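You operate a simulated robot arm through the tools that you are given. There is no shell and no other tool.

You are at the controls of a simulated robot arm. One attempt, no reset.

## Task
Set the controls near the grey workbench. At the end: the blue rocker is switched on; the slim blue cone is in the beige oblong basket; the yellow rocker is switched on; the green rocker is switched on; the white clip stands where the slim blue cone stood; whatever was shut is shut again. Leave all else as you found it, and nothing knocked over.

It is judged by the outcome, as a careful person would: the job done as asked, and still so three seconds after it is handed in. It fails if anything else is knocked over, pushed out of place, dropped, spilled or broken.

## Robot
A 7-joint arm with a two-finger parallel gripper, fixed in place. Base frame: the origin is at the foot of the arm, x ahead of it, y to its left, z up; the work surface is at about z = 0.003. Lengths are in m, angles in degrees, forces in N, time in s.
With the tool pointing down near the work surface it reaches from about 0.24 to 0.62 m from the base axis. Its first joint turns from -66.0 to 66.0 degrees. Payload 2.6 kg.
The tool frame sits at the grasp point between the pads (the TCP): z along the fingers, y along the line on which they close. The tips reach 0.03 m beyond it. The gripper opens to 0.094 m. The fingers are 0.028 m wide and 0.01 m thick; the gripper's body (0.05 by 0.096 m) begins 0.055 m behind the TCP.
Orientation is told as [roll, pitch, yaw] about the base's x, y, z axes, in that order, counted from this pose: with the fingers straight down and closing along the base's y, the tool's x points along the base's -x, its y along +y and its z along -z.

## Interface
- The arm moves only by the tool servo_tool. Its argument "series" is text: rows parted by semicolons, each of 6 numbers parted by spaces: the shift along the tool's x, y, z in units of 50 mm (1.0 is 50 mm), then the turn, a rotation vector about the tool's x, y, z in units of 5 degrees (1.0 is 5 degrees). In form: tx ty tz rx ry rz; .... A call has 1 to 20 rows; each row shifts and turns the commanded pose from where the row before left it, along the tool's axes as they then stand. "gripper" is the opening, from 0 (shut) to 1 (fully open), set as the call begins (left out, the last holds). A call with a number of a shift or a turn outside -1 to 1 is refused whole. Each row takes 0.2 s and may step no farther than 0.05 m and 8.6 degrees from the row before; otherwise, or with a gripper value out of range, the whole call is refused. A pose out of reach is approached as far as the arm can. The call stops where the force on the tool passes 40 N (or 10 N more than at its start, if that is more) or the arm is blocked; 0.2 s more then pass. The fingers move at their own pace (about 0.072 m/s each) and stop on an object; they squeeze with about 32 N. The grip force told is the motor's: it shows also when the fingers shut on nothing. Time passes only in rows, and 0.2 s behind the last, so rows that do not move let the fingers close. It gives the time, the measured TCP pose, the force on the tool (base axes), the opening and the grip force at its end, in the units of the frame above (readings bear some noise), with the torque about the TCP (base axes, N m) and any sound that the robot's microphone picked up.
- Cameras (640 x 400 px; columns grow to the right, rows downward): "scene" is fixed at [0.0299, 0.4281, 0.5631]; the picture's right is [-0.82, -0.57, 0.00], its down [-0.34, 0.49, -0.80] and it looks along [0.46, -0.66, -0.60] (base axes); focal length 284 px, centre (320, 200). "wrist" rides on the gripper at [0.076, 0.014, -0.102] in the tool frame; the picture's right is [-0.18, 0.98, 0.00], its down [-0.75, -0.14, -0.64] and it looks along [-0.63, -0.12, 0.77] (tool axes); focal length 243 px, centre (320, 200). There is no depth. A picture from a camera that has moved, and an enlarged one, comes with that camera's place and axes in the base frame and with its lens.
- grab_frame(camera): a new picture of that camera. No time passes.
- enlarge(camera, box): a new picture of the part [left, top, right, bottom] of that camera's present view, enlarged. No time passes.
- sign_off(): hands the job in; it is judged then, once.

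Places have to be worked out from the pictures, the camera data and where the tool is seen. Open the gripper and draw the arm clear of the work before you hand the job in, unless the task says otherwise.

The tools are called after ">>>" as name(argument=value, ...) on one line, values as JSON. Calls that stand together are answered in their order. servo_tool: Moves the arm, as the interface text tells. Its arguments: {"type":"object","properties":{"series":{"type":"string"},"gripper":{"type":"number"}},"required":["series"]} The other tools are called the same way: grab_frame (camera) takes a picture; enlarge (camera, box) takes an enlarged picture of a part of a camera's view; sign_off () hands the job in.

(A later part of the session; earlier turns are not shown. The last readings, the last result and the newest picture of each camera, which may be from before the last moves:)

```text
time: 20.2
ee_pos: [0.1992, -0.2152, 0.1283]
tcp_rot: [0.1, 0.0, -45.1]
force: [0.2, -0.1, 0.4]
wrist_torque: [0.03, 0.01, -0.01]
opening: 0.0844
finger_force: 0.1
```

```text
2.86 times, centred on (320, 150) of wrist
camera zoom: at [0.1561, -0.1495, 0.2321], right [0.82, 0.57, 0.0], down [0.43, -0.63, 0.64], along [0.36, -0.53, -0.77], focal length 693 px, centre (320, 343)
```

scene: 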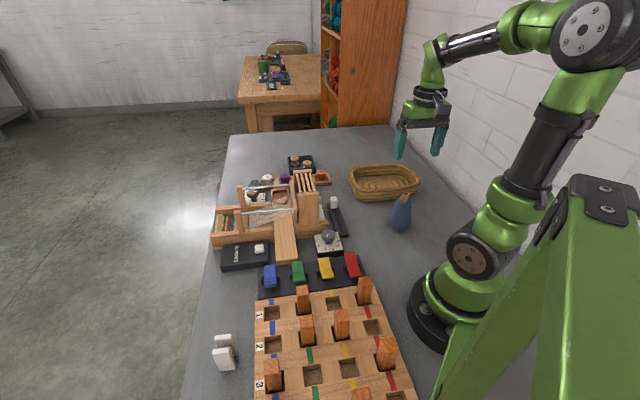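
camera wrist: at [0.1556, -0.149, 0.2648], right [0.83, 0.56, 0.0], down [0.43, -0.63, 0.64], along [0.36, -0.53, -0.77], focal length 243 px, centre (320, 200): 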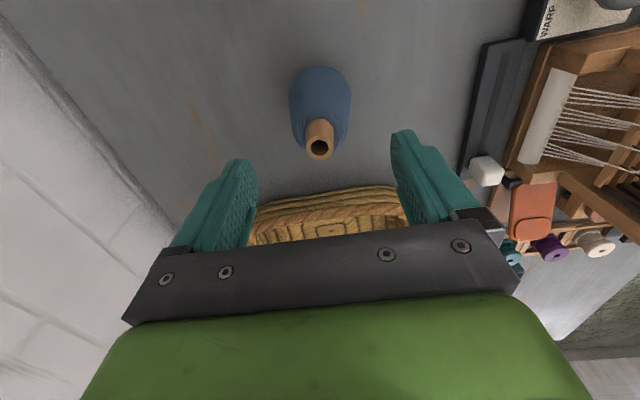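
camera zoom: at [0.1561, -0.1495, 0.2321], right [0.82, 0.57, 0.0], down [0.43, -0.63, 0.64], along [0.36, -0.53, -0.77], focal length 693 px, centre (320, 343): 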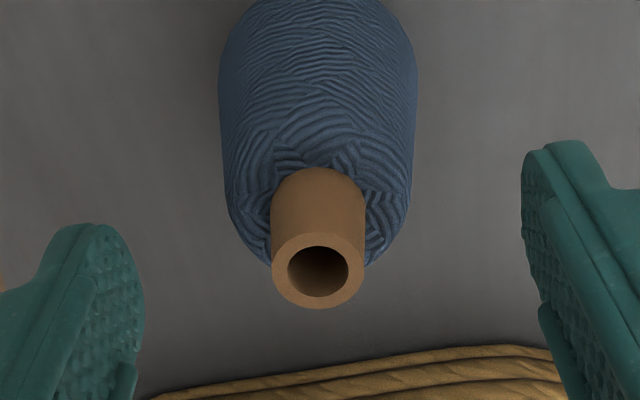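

Stub top is ~13 mm above the TCP's level and the shoulder at z≈0.088, so I can go 4 mm lower; then close gently on the stub.

>>> servo_tool(series="0 0 0.08 0 0 0; 0 0 0 0 0 0", gripper=0.9)

>>> servo_tool(series="0 0 0 0 0 0; 0 0 0 0 0 0; 0 0 0 0 0 0; 0 0 0 0 0 0; 0 0 0 0 0 0", gripper=0)

>>> enlarge(camera="scene", box=[360, 150, 440, 240])

>>> enlarge(camera="wrist", box=[220, 60, 420, 220])

```text
time: 20.8
ee_pos: [0.1992, -0.2142, 0.125]
tcp_rot: [0.1, 0.1, -45.0]
force: [-1.0, 0.3, -1.0]
wrist_torque: [0.0, 0.01, 0.01]
opening: 0.0844
finger_force: 0.1
```

```text
time: 22.0
ee_pos: [0.199, -0.2134, 0.1254]
tcp_rot: [0.0, 0.0, -45.1]
force: [0.4, -0.3, -0.5]
wrist_torque: [0.0, -0.04, 0.01]
opening: 0.0408
finger_force: 31.7
```

```text
4.44 times, centred on (400, 195) of scene
camera zoom: at [0.0299, 0.4281, 0.5631], right [-0.82, -0.57, 0.0], down [-0.34, 0.49, -0.8], along [0.46, -0.66, -0.6], focal length 1261 px, centre (-36, 222)
```

zoom: 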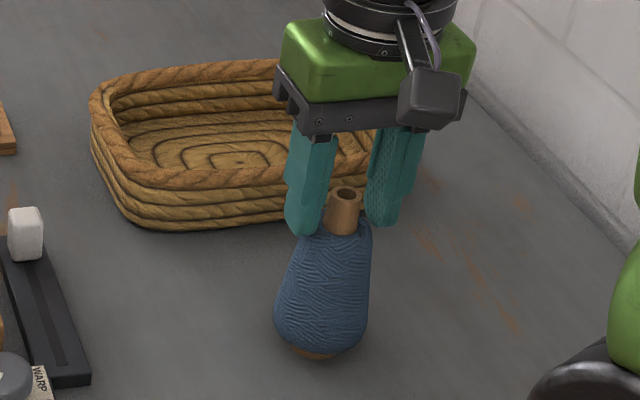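

```text
2.50 times, centred on (320, 140) of wrist
camera zoom: at [0.1559, -0.1495, 0.2284], right [0.83, 0.56, 0.0], down [0.43, -0.63, 0.64], along [0.36, -0.53, -0.77], focal length 606 px, centre (320, 350)
```

zoom: 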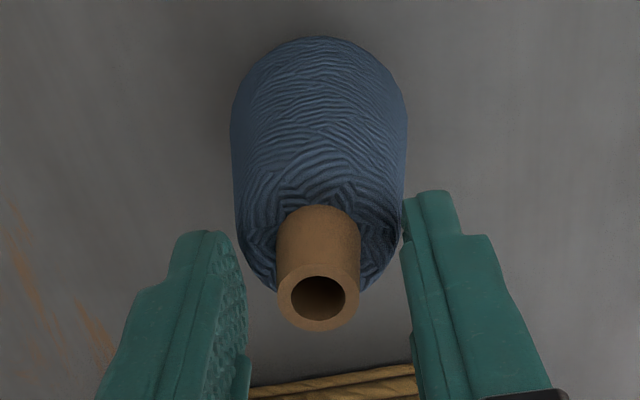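

The fingers stopped at 0.041 m – they met the yarn's shoulder rather than the stub. I'll open a bit, raise 6 mm so only the stub is between the pads, and close again.

>>> servo_tool(series="0 0 0 0 0 0; 0 0 0 0 0 0; 0 0 -0.12 0 0 0; 0 0 0 0 0 0", gripper=0.65)

>>> servo_tool(series="0 0 0 0 0 0; 0 0 0 0 0 0; 0 0 0 0 0 0; 0 0 0 0 0 0; 0 0 0 0 0 0", gripper=0)

>>> enlarge(camera="scene", box=[360, 150, 440, 240])

>>> enlarge(camera="wrist", box=[220, 60, 420, 220])

```text
time: 23.0
ee_pos: [0.1989, -0.2127, 0.1309]
tcp_rot: [0.1, -0.1, -45.1]
force: [0.2, 0.8, -0.7]
wrist_torque: [0.02, 0.03, -0.01]
opening: 0.0614
finger_force: 0.0
```

```text
time: 24.2
ee_pos: [0.2001, -0.2129, 0.1306]
tcp_rot: [0.2, 0.0, -45.0]
force: [0.1, 0.5, 1.3]
wrist_torque: [0.01, 0.01, -0.03]
opening: 0.0194
finger_force: 31.8
```

```text
4.44 times, centred on (400, 195) of scene
camera zoom: at [0.0299, 0.4281, 0.5631], right [-0.82, -0.57, 0.0], down [-0.34, 0.49, -0.8], along [0.46, -0.66, -0.6], focal length 1261 px, centre (-36, 222)
```

zoom: 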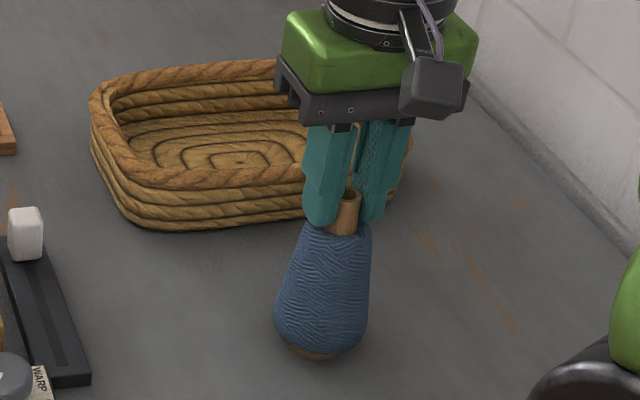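

```text
2.50 times, centred on (320, 140) of wrist
camera zoom: at [0.1559, -0.1494, 0.2342], right [0.83, 0.56, 0.0], down [0.43, -0.63, 0.64], along [0.36, -0.53, -0.77], focal length 606 px, centre (320, 350)
```

zoom: 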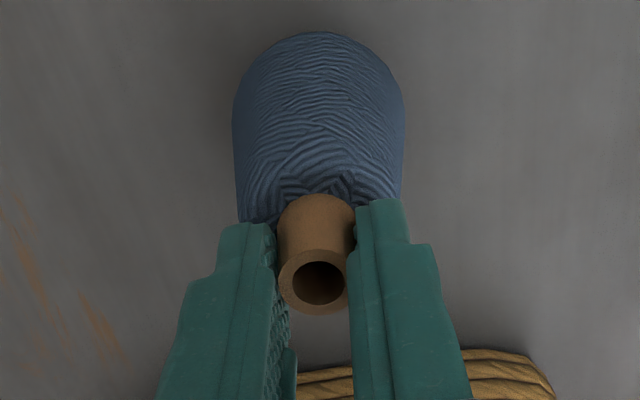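

Now the stub is held (opening 0.0194) and the cone hasn't shifted; its spot is at about (0.1995, −0.213). Lifting slowly and checking the hold.

>>> servo_tool(series="0 0 -0.1 0 0 0; 0 0 -0.3 0 0 0; 0 0 -0.4 0 0 0; 0 0 0 0 0 0", gripper=0)

>>> enlarge(camera="scene", box=[340, 120, 460, 240])

```text
time: 25.2
ee_pos: [0.2003, -0.2143, 0.1699]
tcp_rot: [0.2, 0.1, -45.0]
force: [-0.1, -0.1, -1.6]
wrist_torque: [0.01, 0.01, 0.01]
opening: 0.0192
finger_force: 31.6
```

```text
3.33 times, centred on (400, 180) of scene
camera zoom: at [0.0299, 0.4281, 0.5631], right [-0.82, -0.57, 0.0], down [-0.34, 0.49, -0.8], along [0.46, -0.66, -0.6], focal length 946 px, centre (53, 267)
```

zoom: 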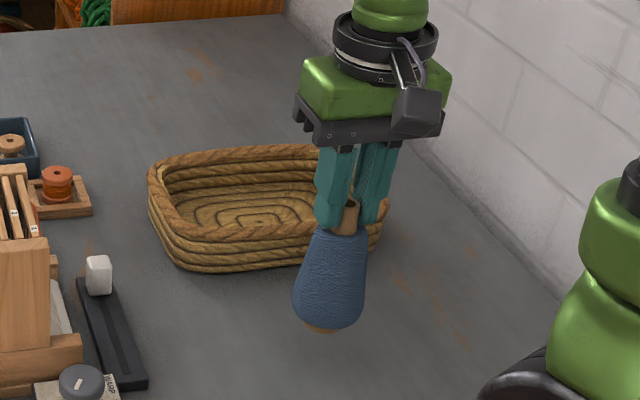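

The cone hangs upright, ~1.5 N. Raising further and carrying it radially outwards to above the basket.

>>> servo_tool(series="0 0 -0.6 0 0 0; 0 0 -0.7 0 0 0; -0.2 -0.02 -0.1 0 0 0; -0.4 -0.05 0 0 0 0; -0.55 -0.06 0 0 0 0; -0.6 -0.06 0 0 0 0; -0.6 -0.07 0 0 0 0; -0.6 -0.07 0 0 0 0; -0.5 -0.06 0 0 0 0; -0.3 -0.04 0 0 0 0; -0.15 0 0 0 0 0; 0 0 0 0 0 0; 0 0 0 0 0 0", gripper=0)

>>> grab_frame(camera="wrist")

>>> enlarge(camera="scene", box=[320, 80, 460, 240])

```text
time: 28.0
ee_pos: [0.3216, -0.3665, 0.2403]
tcp_rot: [0.2, 0.0, -45.0]
force: [0.5, -0.7, -1.5]
wrist_torque: [0.0, 0.01, 0.0]
opening: 0.0191
finger_force: 32.4
```

```text
taken
camera wrist: at [0.2785, -0.3025, 0.3447], right [0.83, 0.56, 0.0], down [0.43, -0.63, 0.64], along [0.36, -0.53, -0.77], focal length 243 px, centre (320, 200)
```

wrist: 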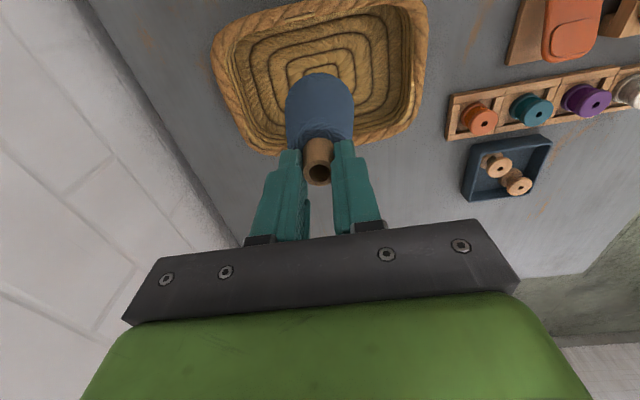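

```text
2.50 times, centred on (390, 160) of scene
camera zoom: at [0.0299, 0.4281, 0.5631], right [-0.82, -0.57, 0.0], down [-0.34, 0.49, -0.8], along [0.46, -0.66, -0.6], focal length 710 px, centre (145, 300)
```

zoom: 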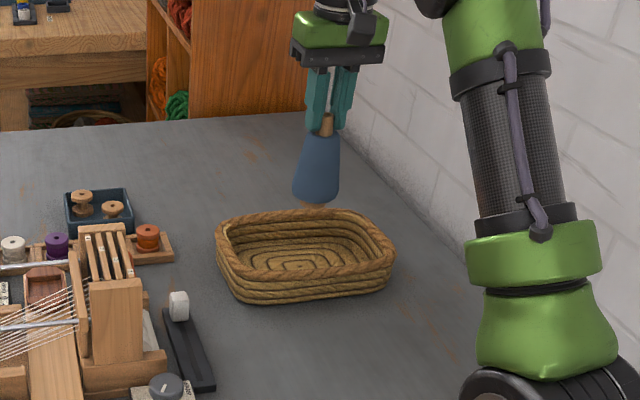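

I'm over the basket's centre to within a few millimetres. Lowering the cone to about 1 cm above the basket floor with a small sideways trim.

>>> servo_tool(series="0 0.06 0.3 0 0 0; 0 0 0.5 0 0 0; 0 0 0.5 0 0 0; 0 0 0.3 0 0 0; 0 0 0.2 0 0 0; 0 0 0 0 0 0", gripper=0)

>>> grab_frame(camera="wrist")

>>> enlarge(camera="scene", box=[320, 100, 440, 220])

```text
time: 29.4
ee_pos: [0.3237, -0.3634, 0.1498]
tcp_rot: [0.1, -0.1, -45.1]
force: [-0.1, 0.2, -0.4]
wrist_torque: [-0.01, -0.03, 0.01]
opening: 0.0191
finger_force: 31.7
```

```text
taken
camera wrist: at [0.2811, -0.2997, 0.2536], right [0.83, 0.56, 0.0], down [0.43, -0.63, 0.64], along [0.36, -0.53, -0.77], focal length 243 px, centre (320, 200)
```

wrist: 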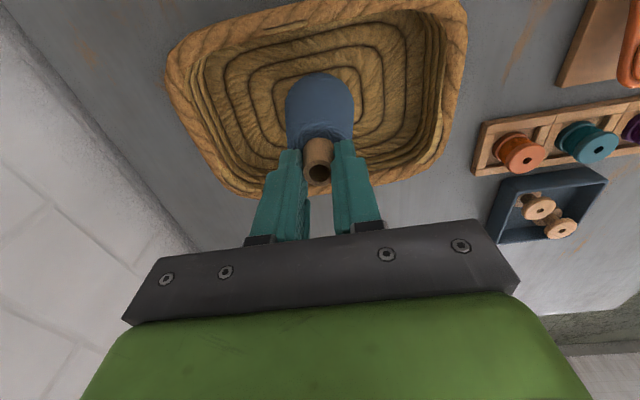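

```text
3.33 times, centred on (380, 160) of scene
camera zoom: at [0.0299, 0.4281, 0.5631], right [-0.82, -0.57, 0.0], down [-0.34, 0.49, -0.8], along [0.46, -0.66, -0.6], focal length 946 px, centre (120, 333)
```

zoom: 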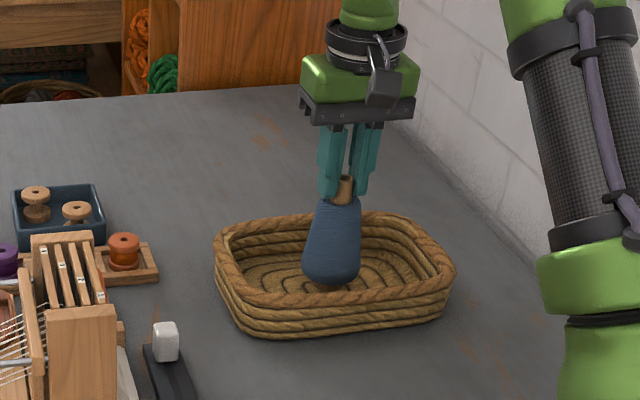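

Well centred above the floor rings. Lowering in 2 mm steps until I feel contact.

>>> servo_tool(series="0 0 0.04 0 0 0; 0 0 0.04 0 0 0; 0 0 0.04 0 0 0; 0 0 0 0 0 0", gripper=0)

>>> servo_tool(series="0 0 0.03 0 0 0; 0 0 0 0 0 0", gripper=0)

>>> servo_tool(series="0 0 0.03 0 0 0; 0 0 0 0 0 0", gripper=0)

>>> enlarge(camera="scene", box=[320, 100, 440, 220])

```text
time: 30.4
ee_pos: [0.3249, -0.3637, 0.1446]
tcp_rot: [0.2, 0.0, -45.0]
force: [-0.5, 0.3, -2.1]
wrist_torque: [0.03, 0.01, 0.01]
opening: 0.019
finger_force: 31.9
```

```text
time: 31.0
ee_pos: [0.3246, -0.3633, 0.1425]
tcp_rot: [0.1, 0.1, -45.0]
force: [-0.1, 0.4, -1.5]
wrist_torque: [0.05, 0.01, -0.02]
opening: 0.0193
finger_force: 31.7
```

```text
time: 31.6
ee_pos: [0.3252, -0.3646, 0.1411]
tcp_rot: [0.1, 0.1, -45.0]
force: [0.2, 0.3, -2.3]
wrist_torque: [0.0, -0.06, 0.0]
opening: 0.0192
finger_force: 32.2
```

```text
3.33 times, centred on (380, 160) of scene
camera zoom: at [0.0299, 0.4281, 0.5631], right [-0.82, -0.57, 0.0], down [-0.34, 0.49, -0.8], along [0.46, -0.66, -0.6], focal length 946 px, centre (120, 333)
```

zoom: 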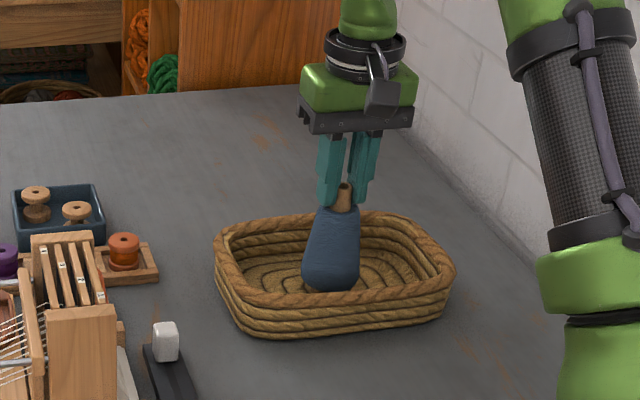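

Still hanging freely (~−2 N) at base height ≈0.012. Continuing in 1 mm steps.

>>> servo_tool(series="0 0 0.025 0 0 0; 0 0 0 0 0 0", gripper=0)

>>> servo_tool(series="0 0 0.025 0 0 0; 0 0 0 0 0 0", gripper=0)

>>> servo_tool(series="0 0 0.025 0 0 0; 0 0 0 0 0 0", gripper=0)

```text
time: 32.2
ee_pos: [0.3238, -0.3625, 0.1405]
tcp_rot: [0.0, 0.0, -45.0]
force: [0.9, -0.4, -1.6]
wrist_torque: [0.0, 0.01, 0.0]
opening: 0.019
finger_force: 31.5
```

```text
time: 32.8
ee_pos: [0.3257, -0.3646, 0.1387]
tcp_rot: [0.0, 0.0, -45.0]
force: [0.6, -1.0, -1.7]
wrist_torque: [0.0, 0.03, -0.02]
opening: 0.0192
finger_force: 32.3
```

```text
time: 33.4
ee_pos: [0.3247, -0.3632, 0.1386]
tcp_rot: [0.1, -0.2, -45.0]
force: [-2.1, 1.9, 8.1]
wrist_torque: [0.28, 0.26, 0.01]
opening: 0.0193
finger_force: 31.8
```

Contact (+8 N). I back off half a millimetre to relieve the push, then open the gripper.

>>> servo_tool(series="0 0 -0.012 0 0 0; 0 0 0 0 0 0", gripper=0)

>>> servo_tool(series="0 0 0 0 0 0; 0 0 0 0 0 0; 0 0 0 0 0 0", gripper=0.55)

>>> enlarge(camera="scene", box=[320, 100, 440, 220])

>>> grab_frame(camera="wrist")

```text
time: 34.0
ee_pos: [0.3248, -0.3639, 0.139]
tcp_rot: [0.1, -0.1, -45.0]
force: [0.5, -0.4, 5.6]
wrist_torque: [0.0, -0.06, -0.02]
opening: 0.0194
finger_force: 31.8
```

```text
time: 34.8
ee_pos: [0.3248, -0.3647, 0.1383]
tcp_rot: [0.1, 0.0, -45.0]
force: [-0.4, 0.2, -0.6]
wrist_torque: [0.03, 0.01, 0.0]
opening: 0.0517
finger_force: 0.0
```

```text
3.33 times, centred on (380, 160) of scene
camera zoom: at [0.0299, 0.4281, 0.5631], right [-0.82, -0.57, 0.0], down [-0.34, 0.49, -0.8], along [0.46, -0.66, -0.6], focal length 946 px, centre (120, 333)
```

zoom: 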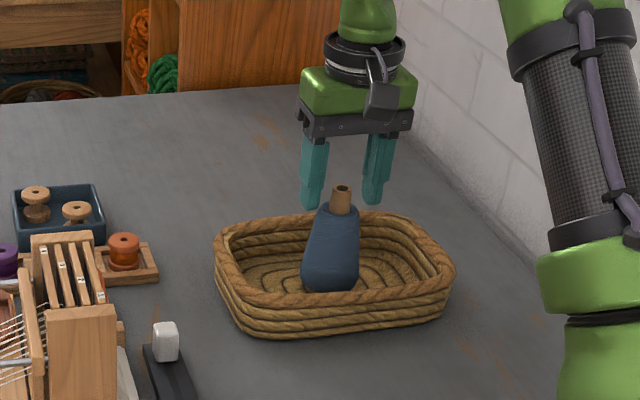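

```text
taken
camera wrist: at [0.281, -0.3003, 0.2421], right [0.83, 0.56, 0.0], down [0.43, -0.63, 0.64], along [0.36, -0.53, -0.77], focal length 243 px, centre (320, 200)
```

wrist: 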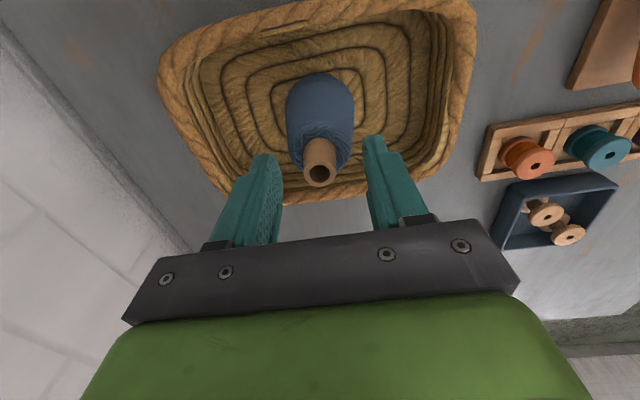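

The cone stands upright in the basket, gripper free of it. Raising straight up to a safe height and verifying.

>>> servo_tool(series="0 0 -0.3 0 0 0; 0 0 -0.7 0 0 0; 0 0 -0.9 0 0 0; 0 0 -0.9 0 0 0; 0 0 -0.9 0 0 0; 0 0 0 0 0 0", gripper=0.55)

>>> enlarge(camera="scene", box=[320, 100, 440, 220])

>>> grab_frame(camera="wrist")

```text
time: 36.2
ee_pos: [0.3239, -0.3652, 0.3235]
tcp_rot: [0.0, 0.0, -45.0]
force: [-0.9, -0.4, -0.5]
wrist_torque: [0.02, -0.01, 0.01]
opening: 0.0518
finger_force: 0.3
```

```text
3.33 times, centred on (380, 160) of scene
camera zoom: at [0.0299, 0.4281, 0.5631], right [-0.82, -0.57, 0.0], down [-0.34, 0.49, -0.8], along [0.46, -0.66, -0.6], focal length 946 px, centre (120, 333)
```

zoom: 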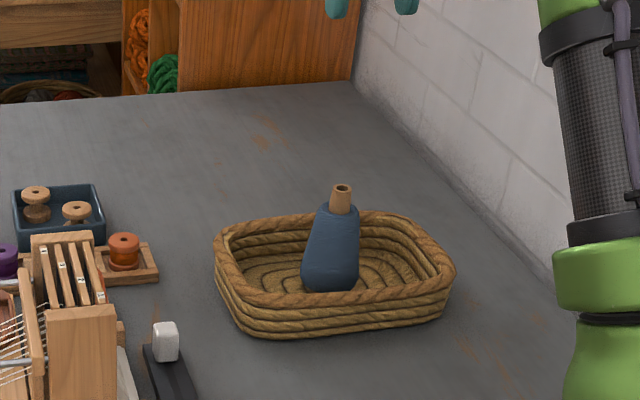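

```text
taken
camera wrist: at [0.2804, -0.3001, 0.4272], right [0.83, 0.56, 0.0], down [0.43, -0.63, 0.64], along [0.36, -0.53, -0.77], focal length 243 px, centre (320, 200)
```

wrist: 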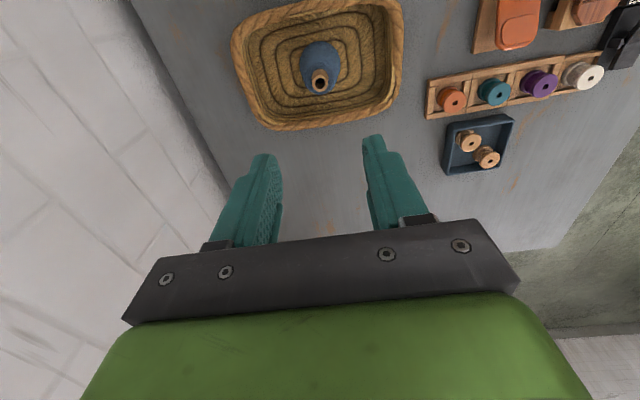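

The cone stands securely in the basket. Now travelling at height (tips ≈0.29 m, well over the loom) towards the clip at about (0.305, 0.33).

>>> servo_tool(series="0.4 0.38 0 0 0 0; 0.631 0.596 0 0 0 0; 0.631 0.596 0 0 0 0; 0.631 0.596 0 0 0 0; 0.631 0.596 0 0 0 0; 0.631 0.596 0 0 0 0; 0.631 0.596 0 0 0 0; 0.631 0.596 0 0 0 0; 0.631 0.596 0 0 0 0; 0.631 0.596 0 0 0 0; 0.631 0.596 0 0 0 0; 0.631 0.596 0 0 0 0; 0.631 0.596 0 0 0 0; 0.631 0.596 0 0 0 0; 0.631 0.596 0 0 0 0; 0.4 0.38 0 0 0 0; 0 0 0 0 0 0", gripper=0.65)

>>> grab_frame(camera="scene")

```text
time: 39.8
ee_pos: [0.3041, 0.2972, 0.3245]
tcp_rot: [0.1, 0.0, -45.0]
force: [0.6, 0.6, 0.5]
wrist_torque: [-0.03, 0.0, 0.02]
opening: 0.0613
finger_force: 0.1
```

```text
taken
```

scene: 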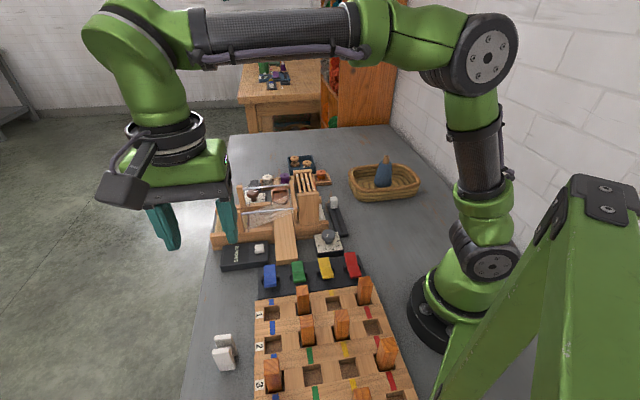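

Now yawing the tool to +45° so the fingers close across the two plates of the clip.

>>> servo_tool(series="0 0 0 0 0 -1; 0 0 0 0 0 -1; 0 0 0 0 0 -1; 0 0 0 0 0 -1; 0 0 0 0 0 -1; 0 0 0 0 0 -1; 0 0 0 0 0 -1; 0 0 0 0 0 -1; 0 0 0 0 0 -1; 0 0 0 0 0 -1; 0 0 0 0 0 -1; 0 0 0 0 0 -1; 0 0 0 0 0 -1; 0 0 0 0 0 -1; 0 0 0 0 0 -1; 0 0 0 0 0 -1; 0 0 0 0 0 -1; 0 0 0 0 0 -1; 0 0 0 0 0 0", gripper=0.65)

>>> grab_frame(camera="wrist")

>>> enlarge(camera="scene", box=[190, 320, 270, 380])

```text
time: 43.8
ee_pos: [0.3049, 0.2986, 0.3247]
tcp_rot: [0.0, -0.1, 45.1]
force: [-0.6, 0.2, -0.2]
wrist_torque: [-0.02, 0.0, 0.02]
opening: 0.0612
finger_force: 0.1
```

```text
taken
camera wrist: at [0.2413, 0.2548, 0.4275], right [-0.57, 0.82, 0.0], down [0.63, 0.43, 0.64], along [0.53, 0.36, -0.77], focal length 243 px, centre (320, 200)
```

wrist: 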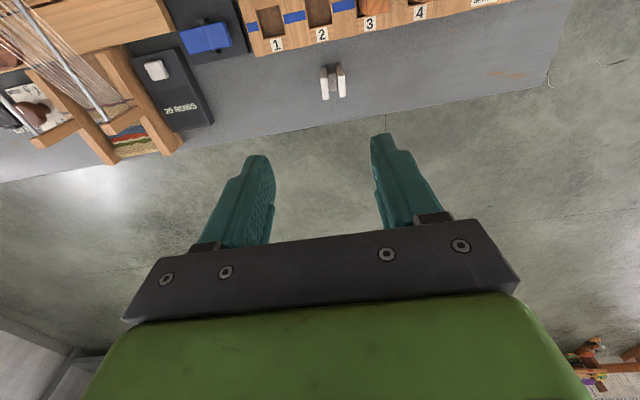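

```text
6.67 times, centred on (230, 350) of scene
camera zoom: at [0.0299, 0.4281, 0.5631], right [-0.82, -0.57, 0.0], down [-0.34, 0.49, -0.8], along [0.46, -0.66, -0.6], focal length 1892 px, centre (920, -800)
```

zoom: 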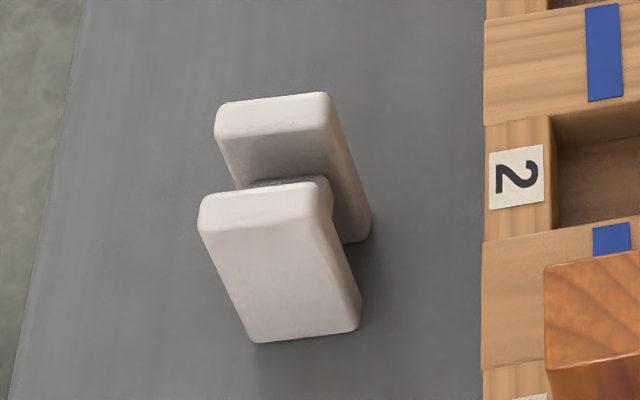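

>>> enlarge(camera="wrist", box=[293, 55, 373, 110])

```text
7.27 times, centred on (333, 82) of wrist
camera zoom: at [0.2413, 0.2548, 0.4275], right [-0.57, 0.82, 0.0], down [0.63, 0.43, 0.64], along [0.53, 0.36, -0.77], focal length 1764 px, centre (226, 1054)
```

zoom: 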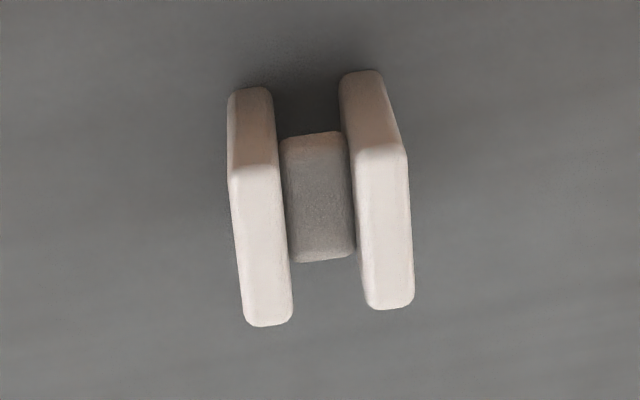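

The clip's centre works out at (0.3104, 0.3254), plates running at 41.7° and ~33 mm across, ~66 mm tall; both cameras agree. I'll trim the yaw by 3.3°, centre over it and descend to just above.

>>> servo_tool(series="0 0 0 0 0 0.66; -0.22 0.163 0.3 0 0 0; -0.22 0.163 0.5 0 0 0; 0 0 0.8 0 0 0; 0 0 0.8 0 0 0; 0 0 0.8 0 0 0; 0 0 0.4 0 0 0; 0 0 0 0 0 0", gripper=0.65)

>>> grab_frame(camera="wrist")

>>> enlarge(camera="scene", box=[170, 270, 310, 390])

```text
time: 45.6
ee_pos: [0.3117, 0.3252, 0.1447]
tcp_rot: [0.0, -0.1, 41.7]
force: [0.2, 0.1, 0.3]
wrist_torque: [-0.02, -0.02, -0.01]
opening: 0.0611
finger_force: 0.1
```

```text
taken
camera wrist: at [0.2448, 0.286, 0.247], right [-0.52, 0.86, 0.0], down [0.66, 0.4, 0.64], along [0.55, 0.33, -0.77], focal length 243 px, centre (320, 200)
```

wrist: 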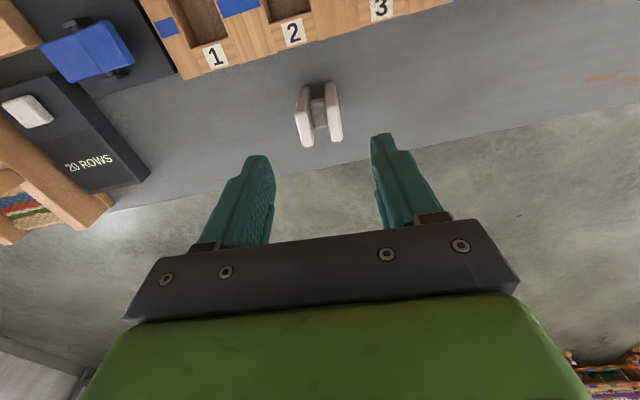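

```text
3.33 times, centred on (240, 330) of scene
camera zoom: at [0.0299, 0.4281, 0.5631], right [-0.82, -0.57, 0.0], down [-0.34, 0.49, -0.8], along [0.46, -0.66, -0.6], focal length 946 px, centre (587, -233)
```

zoom: 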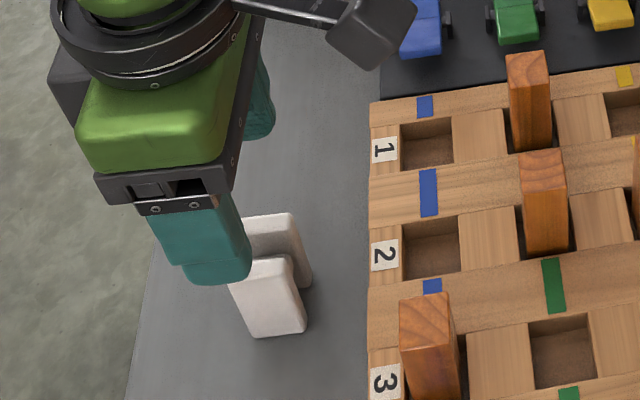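

>>> enlarge(camera="wrist", box=[260, 65, 380, 165])

```text
4.00 times, centred on (320, 115) of wrist
camera zoom: at [0.2448, 0.286, 0.247], right [-0.52, 0.86, 0.0], down [0.66, 0.4, 0.64], along [0.55, 0.33, -0.77], focal length 970 px, centre (320, 540)
```

zoom: 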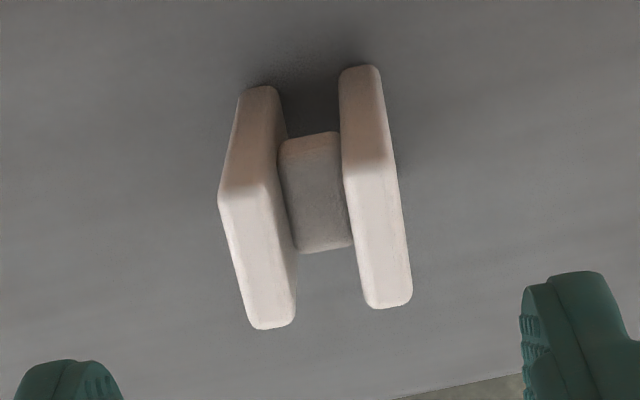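

The clip's top projects exactly where predicted, aligned with the fingers. Lowering so the pads straddle it (TCP z≈0.050, tips ≈0.020).

>>> servo_tool(series="0 0 0.5 0 0 0; 0 0 0.6 0 0 0; 0 0 0.5 0 0 0; 0 0 0.3 0 0 0; 0 0 0 0 0 0", gripper=0.65)

>>> grab_frame(camera="wrist")

>>> enlarge(camera="scene", box=[170, 270, 310, 390])

```text
time: 46.8
ee_pos: [0.311, 0.3265, 0.0484]
tcp_rot: [0.0, 0.0, 41.7]
force: [-0.3, -0.2, 0.3]
wrist_torque: [0.0, 0.0, 0.01]
opening: 0.0608
finger_force: 0.0
```

```text
taken
camera wrist: at [0.2448, 0.2861, 0.1522], right [-0.52, 0.86, 0.0], down [0.66, 0.4, 0.64], along [0.55, 0.33, -0.77], focal length 243 px, centre (320, 200)
```

wrist: 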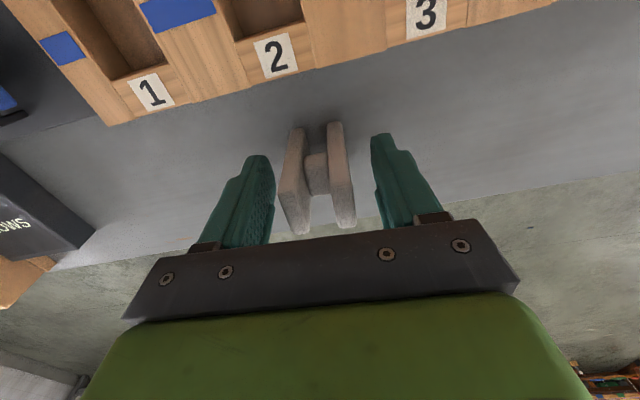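

```text
3.33 times, centred on (240, 330) of scene
camera zoom: at [0.0299, 0.4281, 0.5631], right [-0.82, -0.57, 0.0], down [-0.34, 0.49, -0.8], along [0.46, -0.66, -0.6], focal length 946 px, centre (587, -233)
```

zoom: 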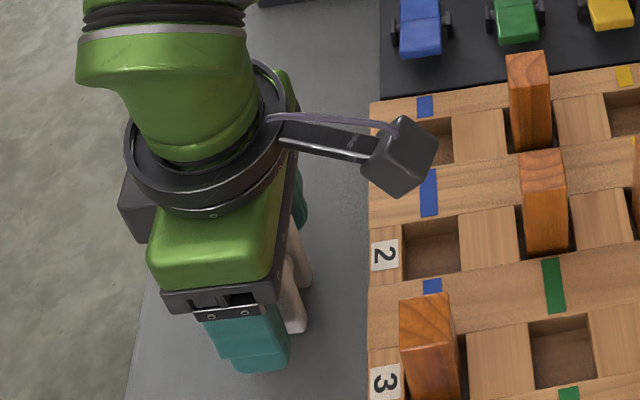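

The clip sits between the pads without contact. Closing the gripper.

>>> servo_tool(series="0 0 0 0 0 0; 0 0 0 0 0 0; 0 0 0 0 0 0; 0 0 0 0 0 0; 0 0 0 0 0 0", gripper=0)

>>> grab_frame(camera="wrist")

```text
time: 48.0
ee_pos: [0.3111, 0.3262, 0.0497]
tcp_rot: [0.0, -0.1, 41.6]
force: [0.3, -0.2, 1.5]
wrist_torque: [0.01, 0.0, 0.05]
opening: 0.0371
finger_force: 31.9
```

```text
taken
camera wrist: at [0.2449, 0.286, 0.1525], right [-0.52, 0.86, 0.0], down [0.66, 0.4, 0.64], along [0.55, 0.33, -0.77], focal length 243 px, centre (320, 200)
```

wrist: 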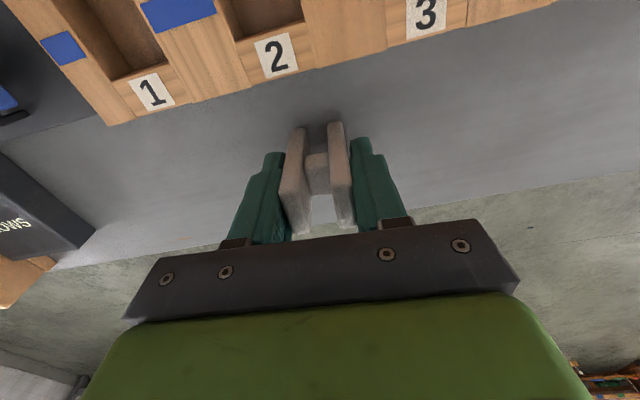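

Held firmly at 0.037 m opening. Lifting straight up and checking.

>>> servo_tool(series="0 0 -0.1 0 0 0; 0 0 -0.3 0 0 0; 0 0 -0.5 0 0 0; 0 0 0 0 0 0", gripper=0)

>>> enlarge(camera="scene", box=[170, 240, 310, 390])

>>> grab_frame(camera="wrist")

```text
time: 49.0
ee_pos: [0.3103, 0.3262, 0.0941]
tcp_rot: [0.0, -0.1, 41.8]
force: [0.1, 0.3, -0.1]
wrist_torque: [0.01, 0.01, -0.01]
opening: 0.0373
finger_force: 32.2
```

```text
2.67 times, centred on (240, 315) of scene
camera zoom: at [0.0299, 0.4281, 0.5631], right [-0.82, -0.57, 0.0], down [-0.34, 0.49, -0.8], along [0.46, -0.66, -0.6], focal length 757 px, centre (533, -107)
```

zoom: 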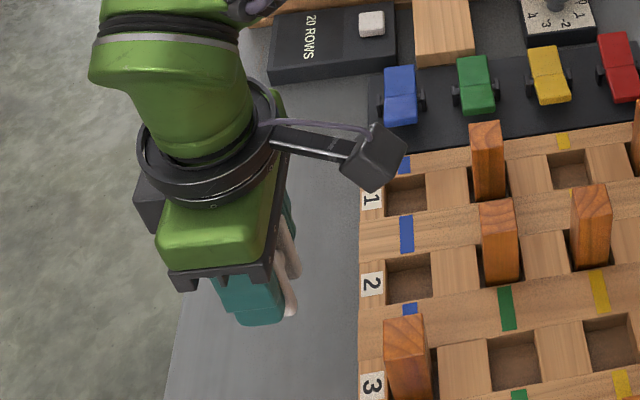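

```text
taken
camera wrist: at [0.2449, 0.2862, 0.198], right [-0.52, 0.86, 0.0], down [0.66, 0.4, 0.64], along [0.55, 0.33, -0.77], focal length 243 px, centre (320, 200)
```

wrist: 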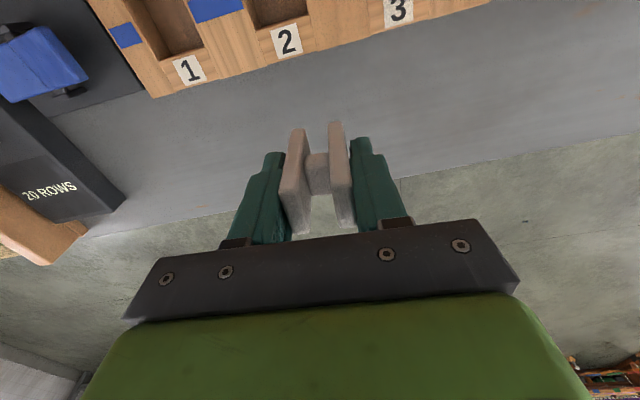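

The clip is lifted cleanly. Raising to travel height, then moving back over the loom's front to a waypoint near (0.33, 0).

>>> servo_tool(series="0 0 -0.6 0 0 0; 0 0 -0.8 0 0 0; 0 0 -0.8 0 0 0; 0 0 -0.8 0 0 0; 0 0 -0.8 0 0 0; 0 0 -0.7 0 0 0; 0.3 -0.38 0 0 0 0; 0.505 -0.642 0 0 0 0; 0.505 -0.642 0 0 0 0; 0.505 -0.642 0 0 0 0; 0.505 -0.642 0 0 0 0; 0.505 -0.642 0 0 0 0; 0.505 -0.642 0 0 0 0; 0.4 -0.51 0 0 0 0; 0.3 -0.38 0 0 0 0; 0 0 0 0 0 0", gripper=0)

>>> grab_frame(camera="scene")

```text
time: 52.4
ee_pos: [0.3313, 0.001, 0.3173]
tcp_rot: [0.1, -0.1, 41.7]
force: [-0.7, 0.3, -0.3]
wrist_torque: [0.0, -0.01, -0.02]
opening: 0.0371
finger_force: 32.7
```

```text
taken
```

scene: 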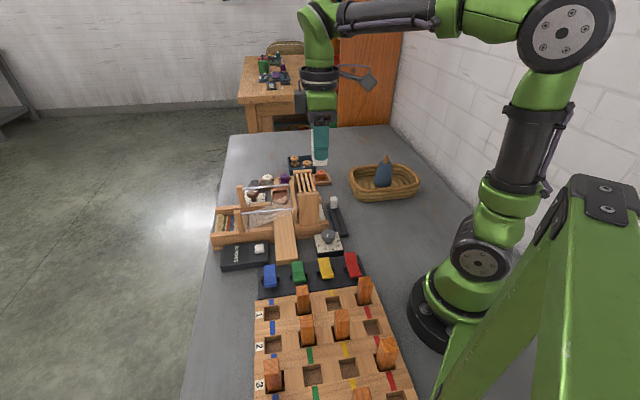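

Clip still held. Now rotating the tool back to yaw −45° here at height.

>>> servo_tool(series="0 0 0 0 0 1; 0 0 0 0 0 1; 0 0 0 0 0 1; 0 0 0 0 0 1; 0 0 0 0 0 1; 0 0 0 0 0 1; 0 0 0 0 0 1; 0 0 0 0 0 1; 0 0 0 0 0 1; 0 0 0 0 0 1; 0 0 0 0 0 1; 0 0 0 0 0 1; 0 0 0 0 0 1; 0 0 0 0 0 1; 0 0 0 0 0 1; 0 0 0 0 0 1; 0 0 0 0 0 1; 0 0 0 0 0 0.34; 0 0 0 0 0 0", gripper=0)

>>> servo_tool(series="-0.12 -0.49 0 0 0 0; -0.195 -0.8 0 0 0 0; -0.195 -0.8 0 0 0 0; -0.195 -0.8 0 0 0 0; -0.195 -0.8 0 0 0 0; -0.14 -0.6 0 0 0 0; -0.13 -0.57 0 0 0 0; 0 0 0 0 0 0", gripper=0)

>>> grab_frame(camera="wrist")

>>> grab_frame(camera="scene")

```text
time: 56.4
ee_pos: [0.3304, 0.001, 0.3192]
tcp_rot: [0.2, 0.0, -45.0]
force: [0.3, 0.1, -0.6]
wrist_torque: [0.02, 0.0, 0.0]
opening: 0.0372
finger_force: 31.8
```

```text
time: 58.2
ee_pos: [0.2002, -0.2135, 0.32]
tcp_rot: [0.1, 0.0, -45.0]
force: [-0.3, -0.1, -0.4]
wrist_torque: [0.01, 0.0, -0.01]
opening: 0.0372
finger_force: 32.3
```

```text
taken
camera wrist: at [0.1571, -0.1492, 0.4223], right [0.82, 0.57, 0.0], down [0.43, -0.63, 0.64], along [0.36, -0.53, -0.77], focal length 243 px, centre (320, 200)
```

wrist: 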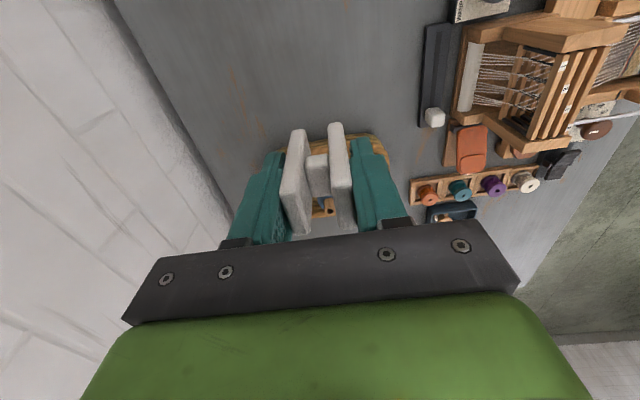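

```text
taken
```

scene: 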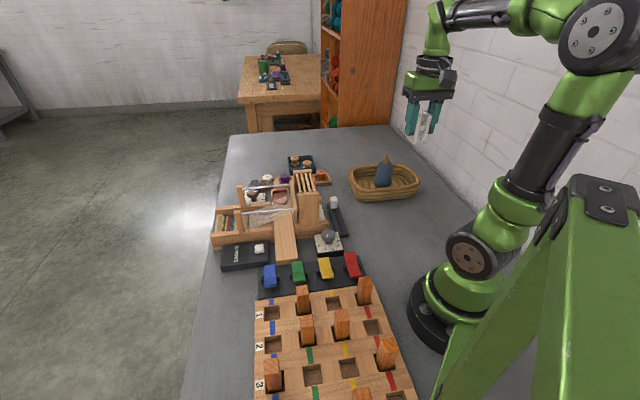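

Positioned over the cone's old spot (camera reading gives TCP ≈(0.2005, −0.213)). Lowering the clip to about 1 cm above the bench.

>>> servo_tool(series="0 -0.02 -0.0 0 0 0; 0 0 0.6 0 0 0; 0 0 0.8 0 0 0; 0 0 0.8 0 0 0; 0 0 0.8 0 0 0; 0 0 0.8 0 0 0; 0 0 0.7 0 0 0; 0 0 0.4 0 0 0; 0 0 0.25 0 0 0; 0 0 0 0 0 0", gripper=0)

>>> enlarge(camera="scene", box=[350, 140, 450, 250])

```text
time: 60.4
ee_pos: [0.2014, -0.2122, 0.0609]
tcp_rot: [0.1, 0.1, -45.0]
force: [0.9, 0.3, -0.6]
wrist_torque: [0.0, 0.0, -0.02]
opening: 0.0371
finger_force: 32.5
```

```text
3.64 times, centred on (400, 195) of scene
camera zoom: at [0.0299, 0.4281, 0.5631], right [-0.82, -0.57, 0.0], down [-0.34, 0.49, -0.8], along [0.46, -0.66, -0.6], focal length 1032 px, centre (29, 218)
```

zoom: 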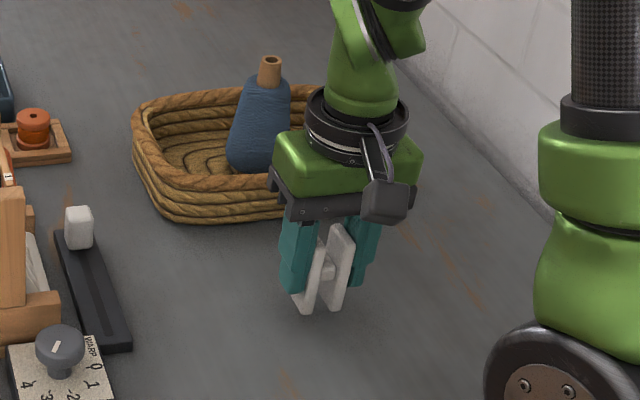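

Clear of the basket. Lowering in small steps to feel the bench.

>>> servo_tool(series="0 0 0.05 0 0 0; 0 0 0.05 0 0 0; 0 0 0.05 0 0 0; 0 0 0 0 0 0", gripper=0)

>>> servo_tool(series="0 0 0.025 0 0 0; 0 0 0 0 0 0", gripper=0)

>>> servo_tool(series="0 0 0.025 0 0 0; 0 0 0 0 0 0", gripper=0)

```text
time: 61.4
ee_pos: [0.201, -0.213, 0.055]
tcp_rot: [0.1, 0.0, -45.0]
force: [0.4, -0.5, -0.6]
wrist_torque: [-0.02, 0.01, -0.01]
opening: 0.0377
finger_force: 32.1
```

```text
time: 62.0
ee_pos: [0.1998, -0.2125, 0.0517]
tcp_rot: [0.1, 0.0, -45.0]
force: [1.0, -1.0, -0.1]
wrist_torque: [-0.03, 0.01, -0.03]
opening: 0.0373
finger_force: 31.6
```

```text
time: 62.6
ee_pos: [0.2001, -0.2125, 0.0516]
tcp_rot: [0.1, 0.0, -45.0]
force: [0.4, 0.4, -0.5]
wrist_torque: [0.02, 0.01, 0.0]
opening: 0.0372
finger_force: 31.9
```

No contact yet; continuing in ~1 mm steps.

>>> servo_tool(series="0 0 0.02 0 0 0; 0 0 0 0 0 0", gripper=0)

>>> servo_tool(series="0 0 0.02 0 0 0; 0 0 0 0 0 0", gripper=0)

```text
time: 63.2
ee_pos: [0.2007, -0.2138, 0.0505]
tcp_rot: [0.1, 0.0, -45.0]
force: [1.1, 0.2, 0.7]
wrist_torque: [0.02, 0.02, -0.02]
opening: 0.0371
finger_force: 31.2
```

```text
time: 63.8
ee_pos: [0.2008, -0.2138, 0.049]
tcp_rot: [0.0, -0.1, -45.0]
force: [-0.5, 0.1, -1.1]
wrist_torque: [0.0, -0.02, -0.01]
opening: 0.0373
finger_force: 32.0
```

>>> servo_tool(series="0 0 0.016 0 0 0; 0 0 0 0 0 0", gripper=0)

>>> enlarge(camera="scene", box=[370, 180, 430, 250])

```text
time: 64.4
ee_pos: [0.2002, -0.2141, 0.0496]
tcp_rot: [0.0, 0.0, -44.9]
force: [-0.5, -0.2, 3.7]
wrist_torque: [-0.05, -0.01, 0.01]
opening: 0.0372
finger_force: 31.5
```

```text
5.71 times, centred on (400, 215) of scene
camera zoom: at [0.0299, 0.4281, 0.5631], right [-0.82, -0.57, 0.0], down [-0.34, 0.49, -0.8], along [0.46, -0.66, -0.6], focal length 1622 px, centre (-137, 114)
```

zoom: 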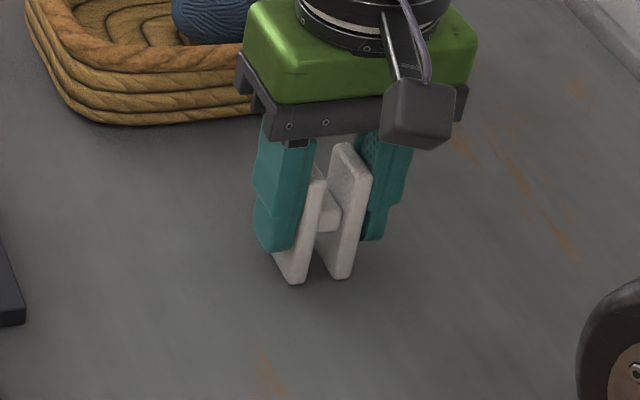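

The clip now touches the bench (+3.7 N) standing upright. Releasing gently, opening only part-way first.

>>> servo_tool(series="0 0 0 0 0 0; 0 0 0 0 0 0; 0 0 0 0 0 0; 0 0 0 0 0 0", gripper=0.65)

>>> enlarge(camera="scene", box=[370, 180, 430, 250])

>>> grab_frame(camera="wrist")

```text
time: 65.4
ee_pos: [0.1998, -0.2128, 0.0493]
tcp_rot: [0.0, 0.0, -45.1]
force: [-0.5, 0.7, -0.2]
wrist_torque: [0.05, 0.01, 0.0]
opening: 0.0608
finger_force: 0.1
```

```text
5.71 times, centred on (400, 215) of scene
camera zoom: at [0.0299, 0.4281, 0.5631], right [-0.82, -0.57, 0.0], down [-0.34, 0.49, -0.8], along [0.46, -0.66, -0.6], focal length 1622 px, centre (-137, 114)
```

zoom: 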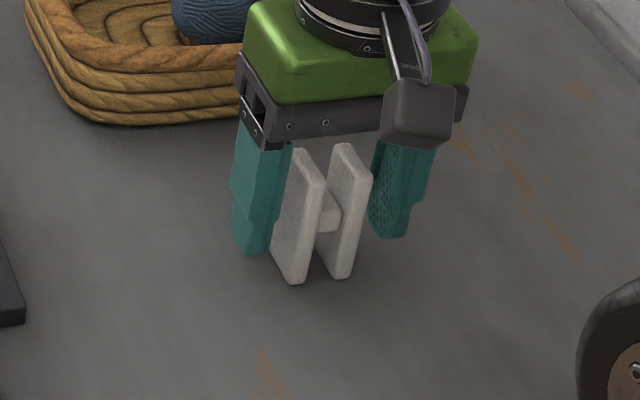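

```text
taken
camera wrist: at [0.1564, -0.1491, 0.1523], right [0.82, 0.57, 0.0], down [0.43, -0.63, 0.64], along [0.36, -0.53, -0.77], focal length 243 px, centre (320, 200)
```

wrist: 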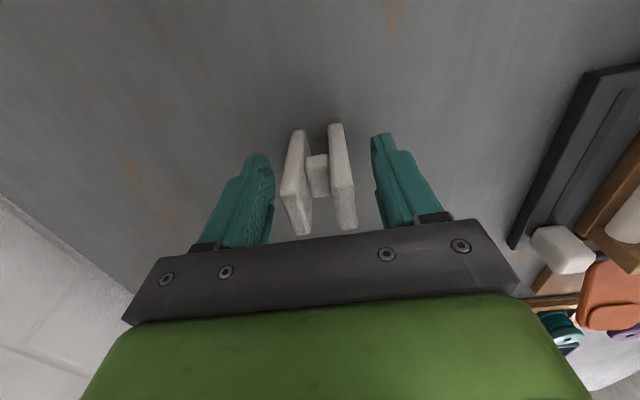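

The clip stands free between the open fingers. Lifting straight up, slowly at first, and then checking everything.

>>> servo_tool(series="0 0 -0.2 0 0 0; 0 0 -0.5 0 0 0; 0 0 -0.7 0 0 0; 0 0 -0.9 0 0 0; 0 0 -0.9 0 0 0; 0 0 -0.9 0 0 0; 0 0 -0.9 0 0 0; 0 0 0 0 0 0", gripper=0.65)

>>> grab_frame(camera="scene")

>>> enlarge(camera="scene", box=[340, 140, 440, 250])

>>> enlarge(camera="scene", box=[200, 140, 380, 310])

>>> grab_frame(camera="wrist")

```text
time: 67.2
ee_pos: [0.1998, -0.2152, 0.2986]
tcp_rot: [0.1, 0.0, -44.9]
force: [0.0, -0.6, -0.8]
wrist_torque: [-0.03, 0.0, 0.04]
opening: 0.0613
finger_force: 0.1
```

```text
taken
```

scene: 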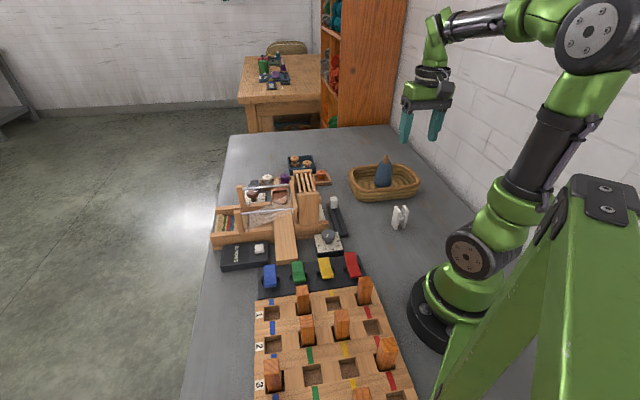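

```text
3.64 times, centred on (390, 195) of scene
camera zoom: at [0.0299, 0.4281, 0.5631], right [-0.82, -0.57, 0.0], down [-0.34, 0.49, -0.8], along [0.46, -0.66, -0.6], focal length 1032 px, centre (66, 218)
```

zoom: 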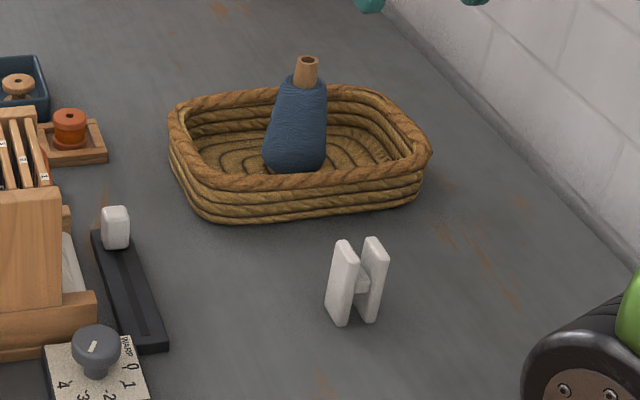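

```text
2.35 times, centred on (290, 225) of scene
camera zoom: at [0.0299, 0.4281, 0.5631], right [-0.82, -0.57, 0.0], down [-0.34, 0.49, -0.8], along [0.46, -0.66, -0.6], focal length 668 px, centre (391, 141)
```

zoom: 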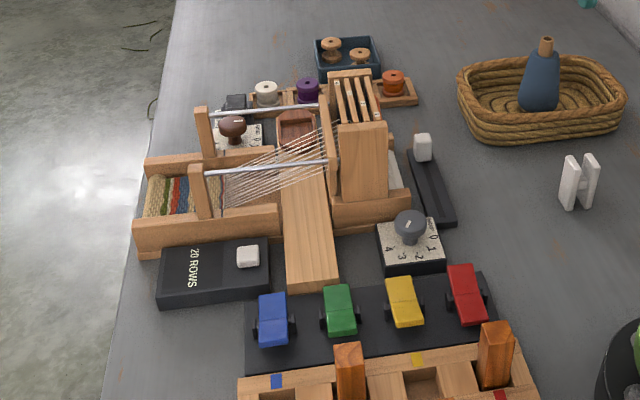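

```text
taken
camera wrist: at [0.1563, -0.1507, 0.4025], right [0.82, 0.57, 0.0], down [0.43, -0.63, 0.64], along [0.36, -0.53, -0.77], focal length 243 px, centre (320, 200)
```

wrist: 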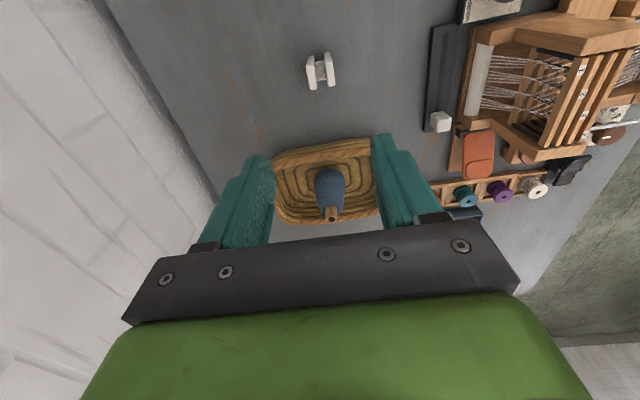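

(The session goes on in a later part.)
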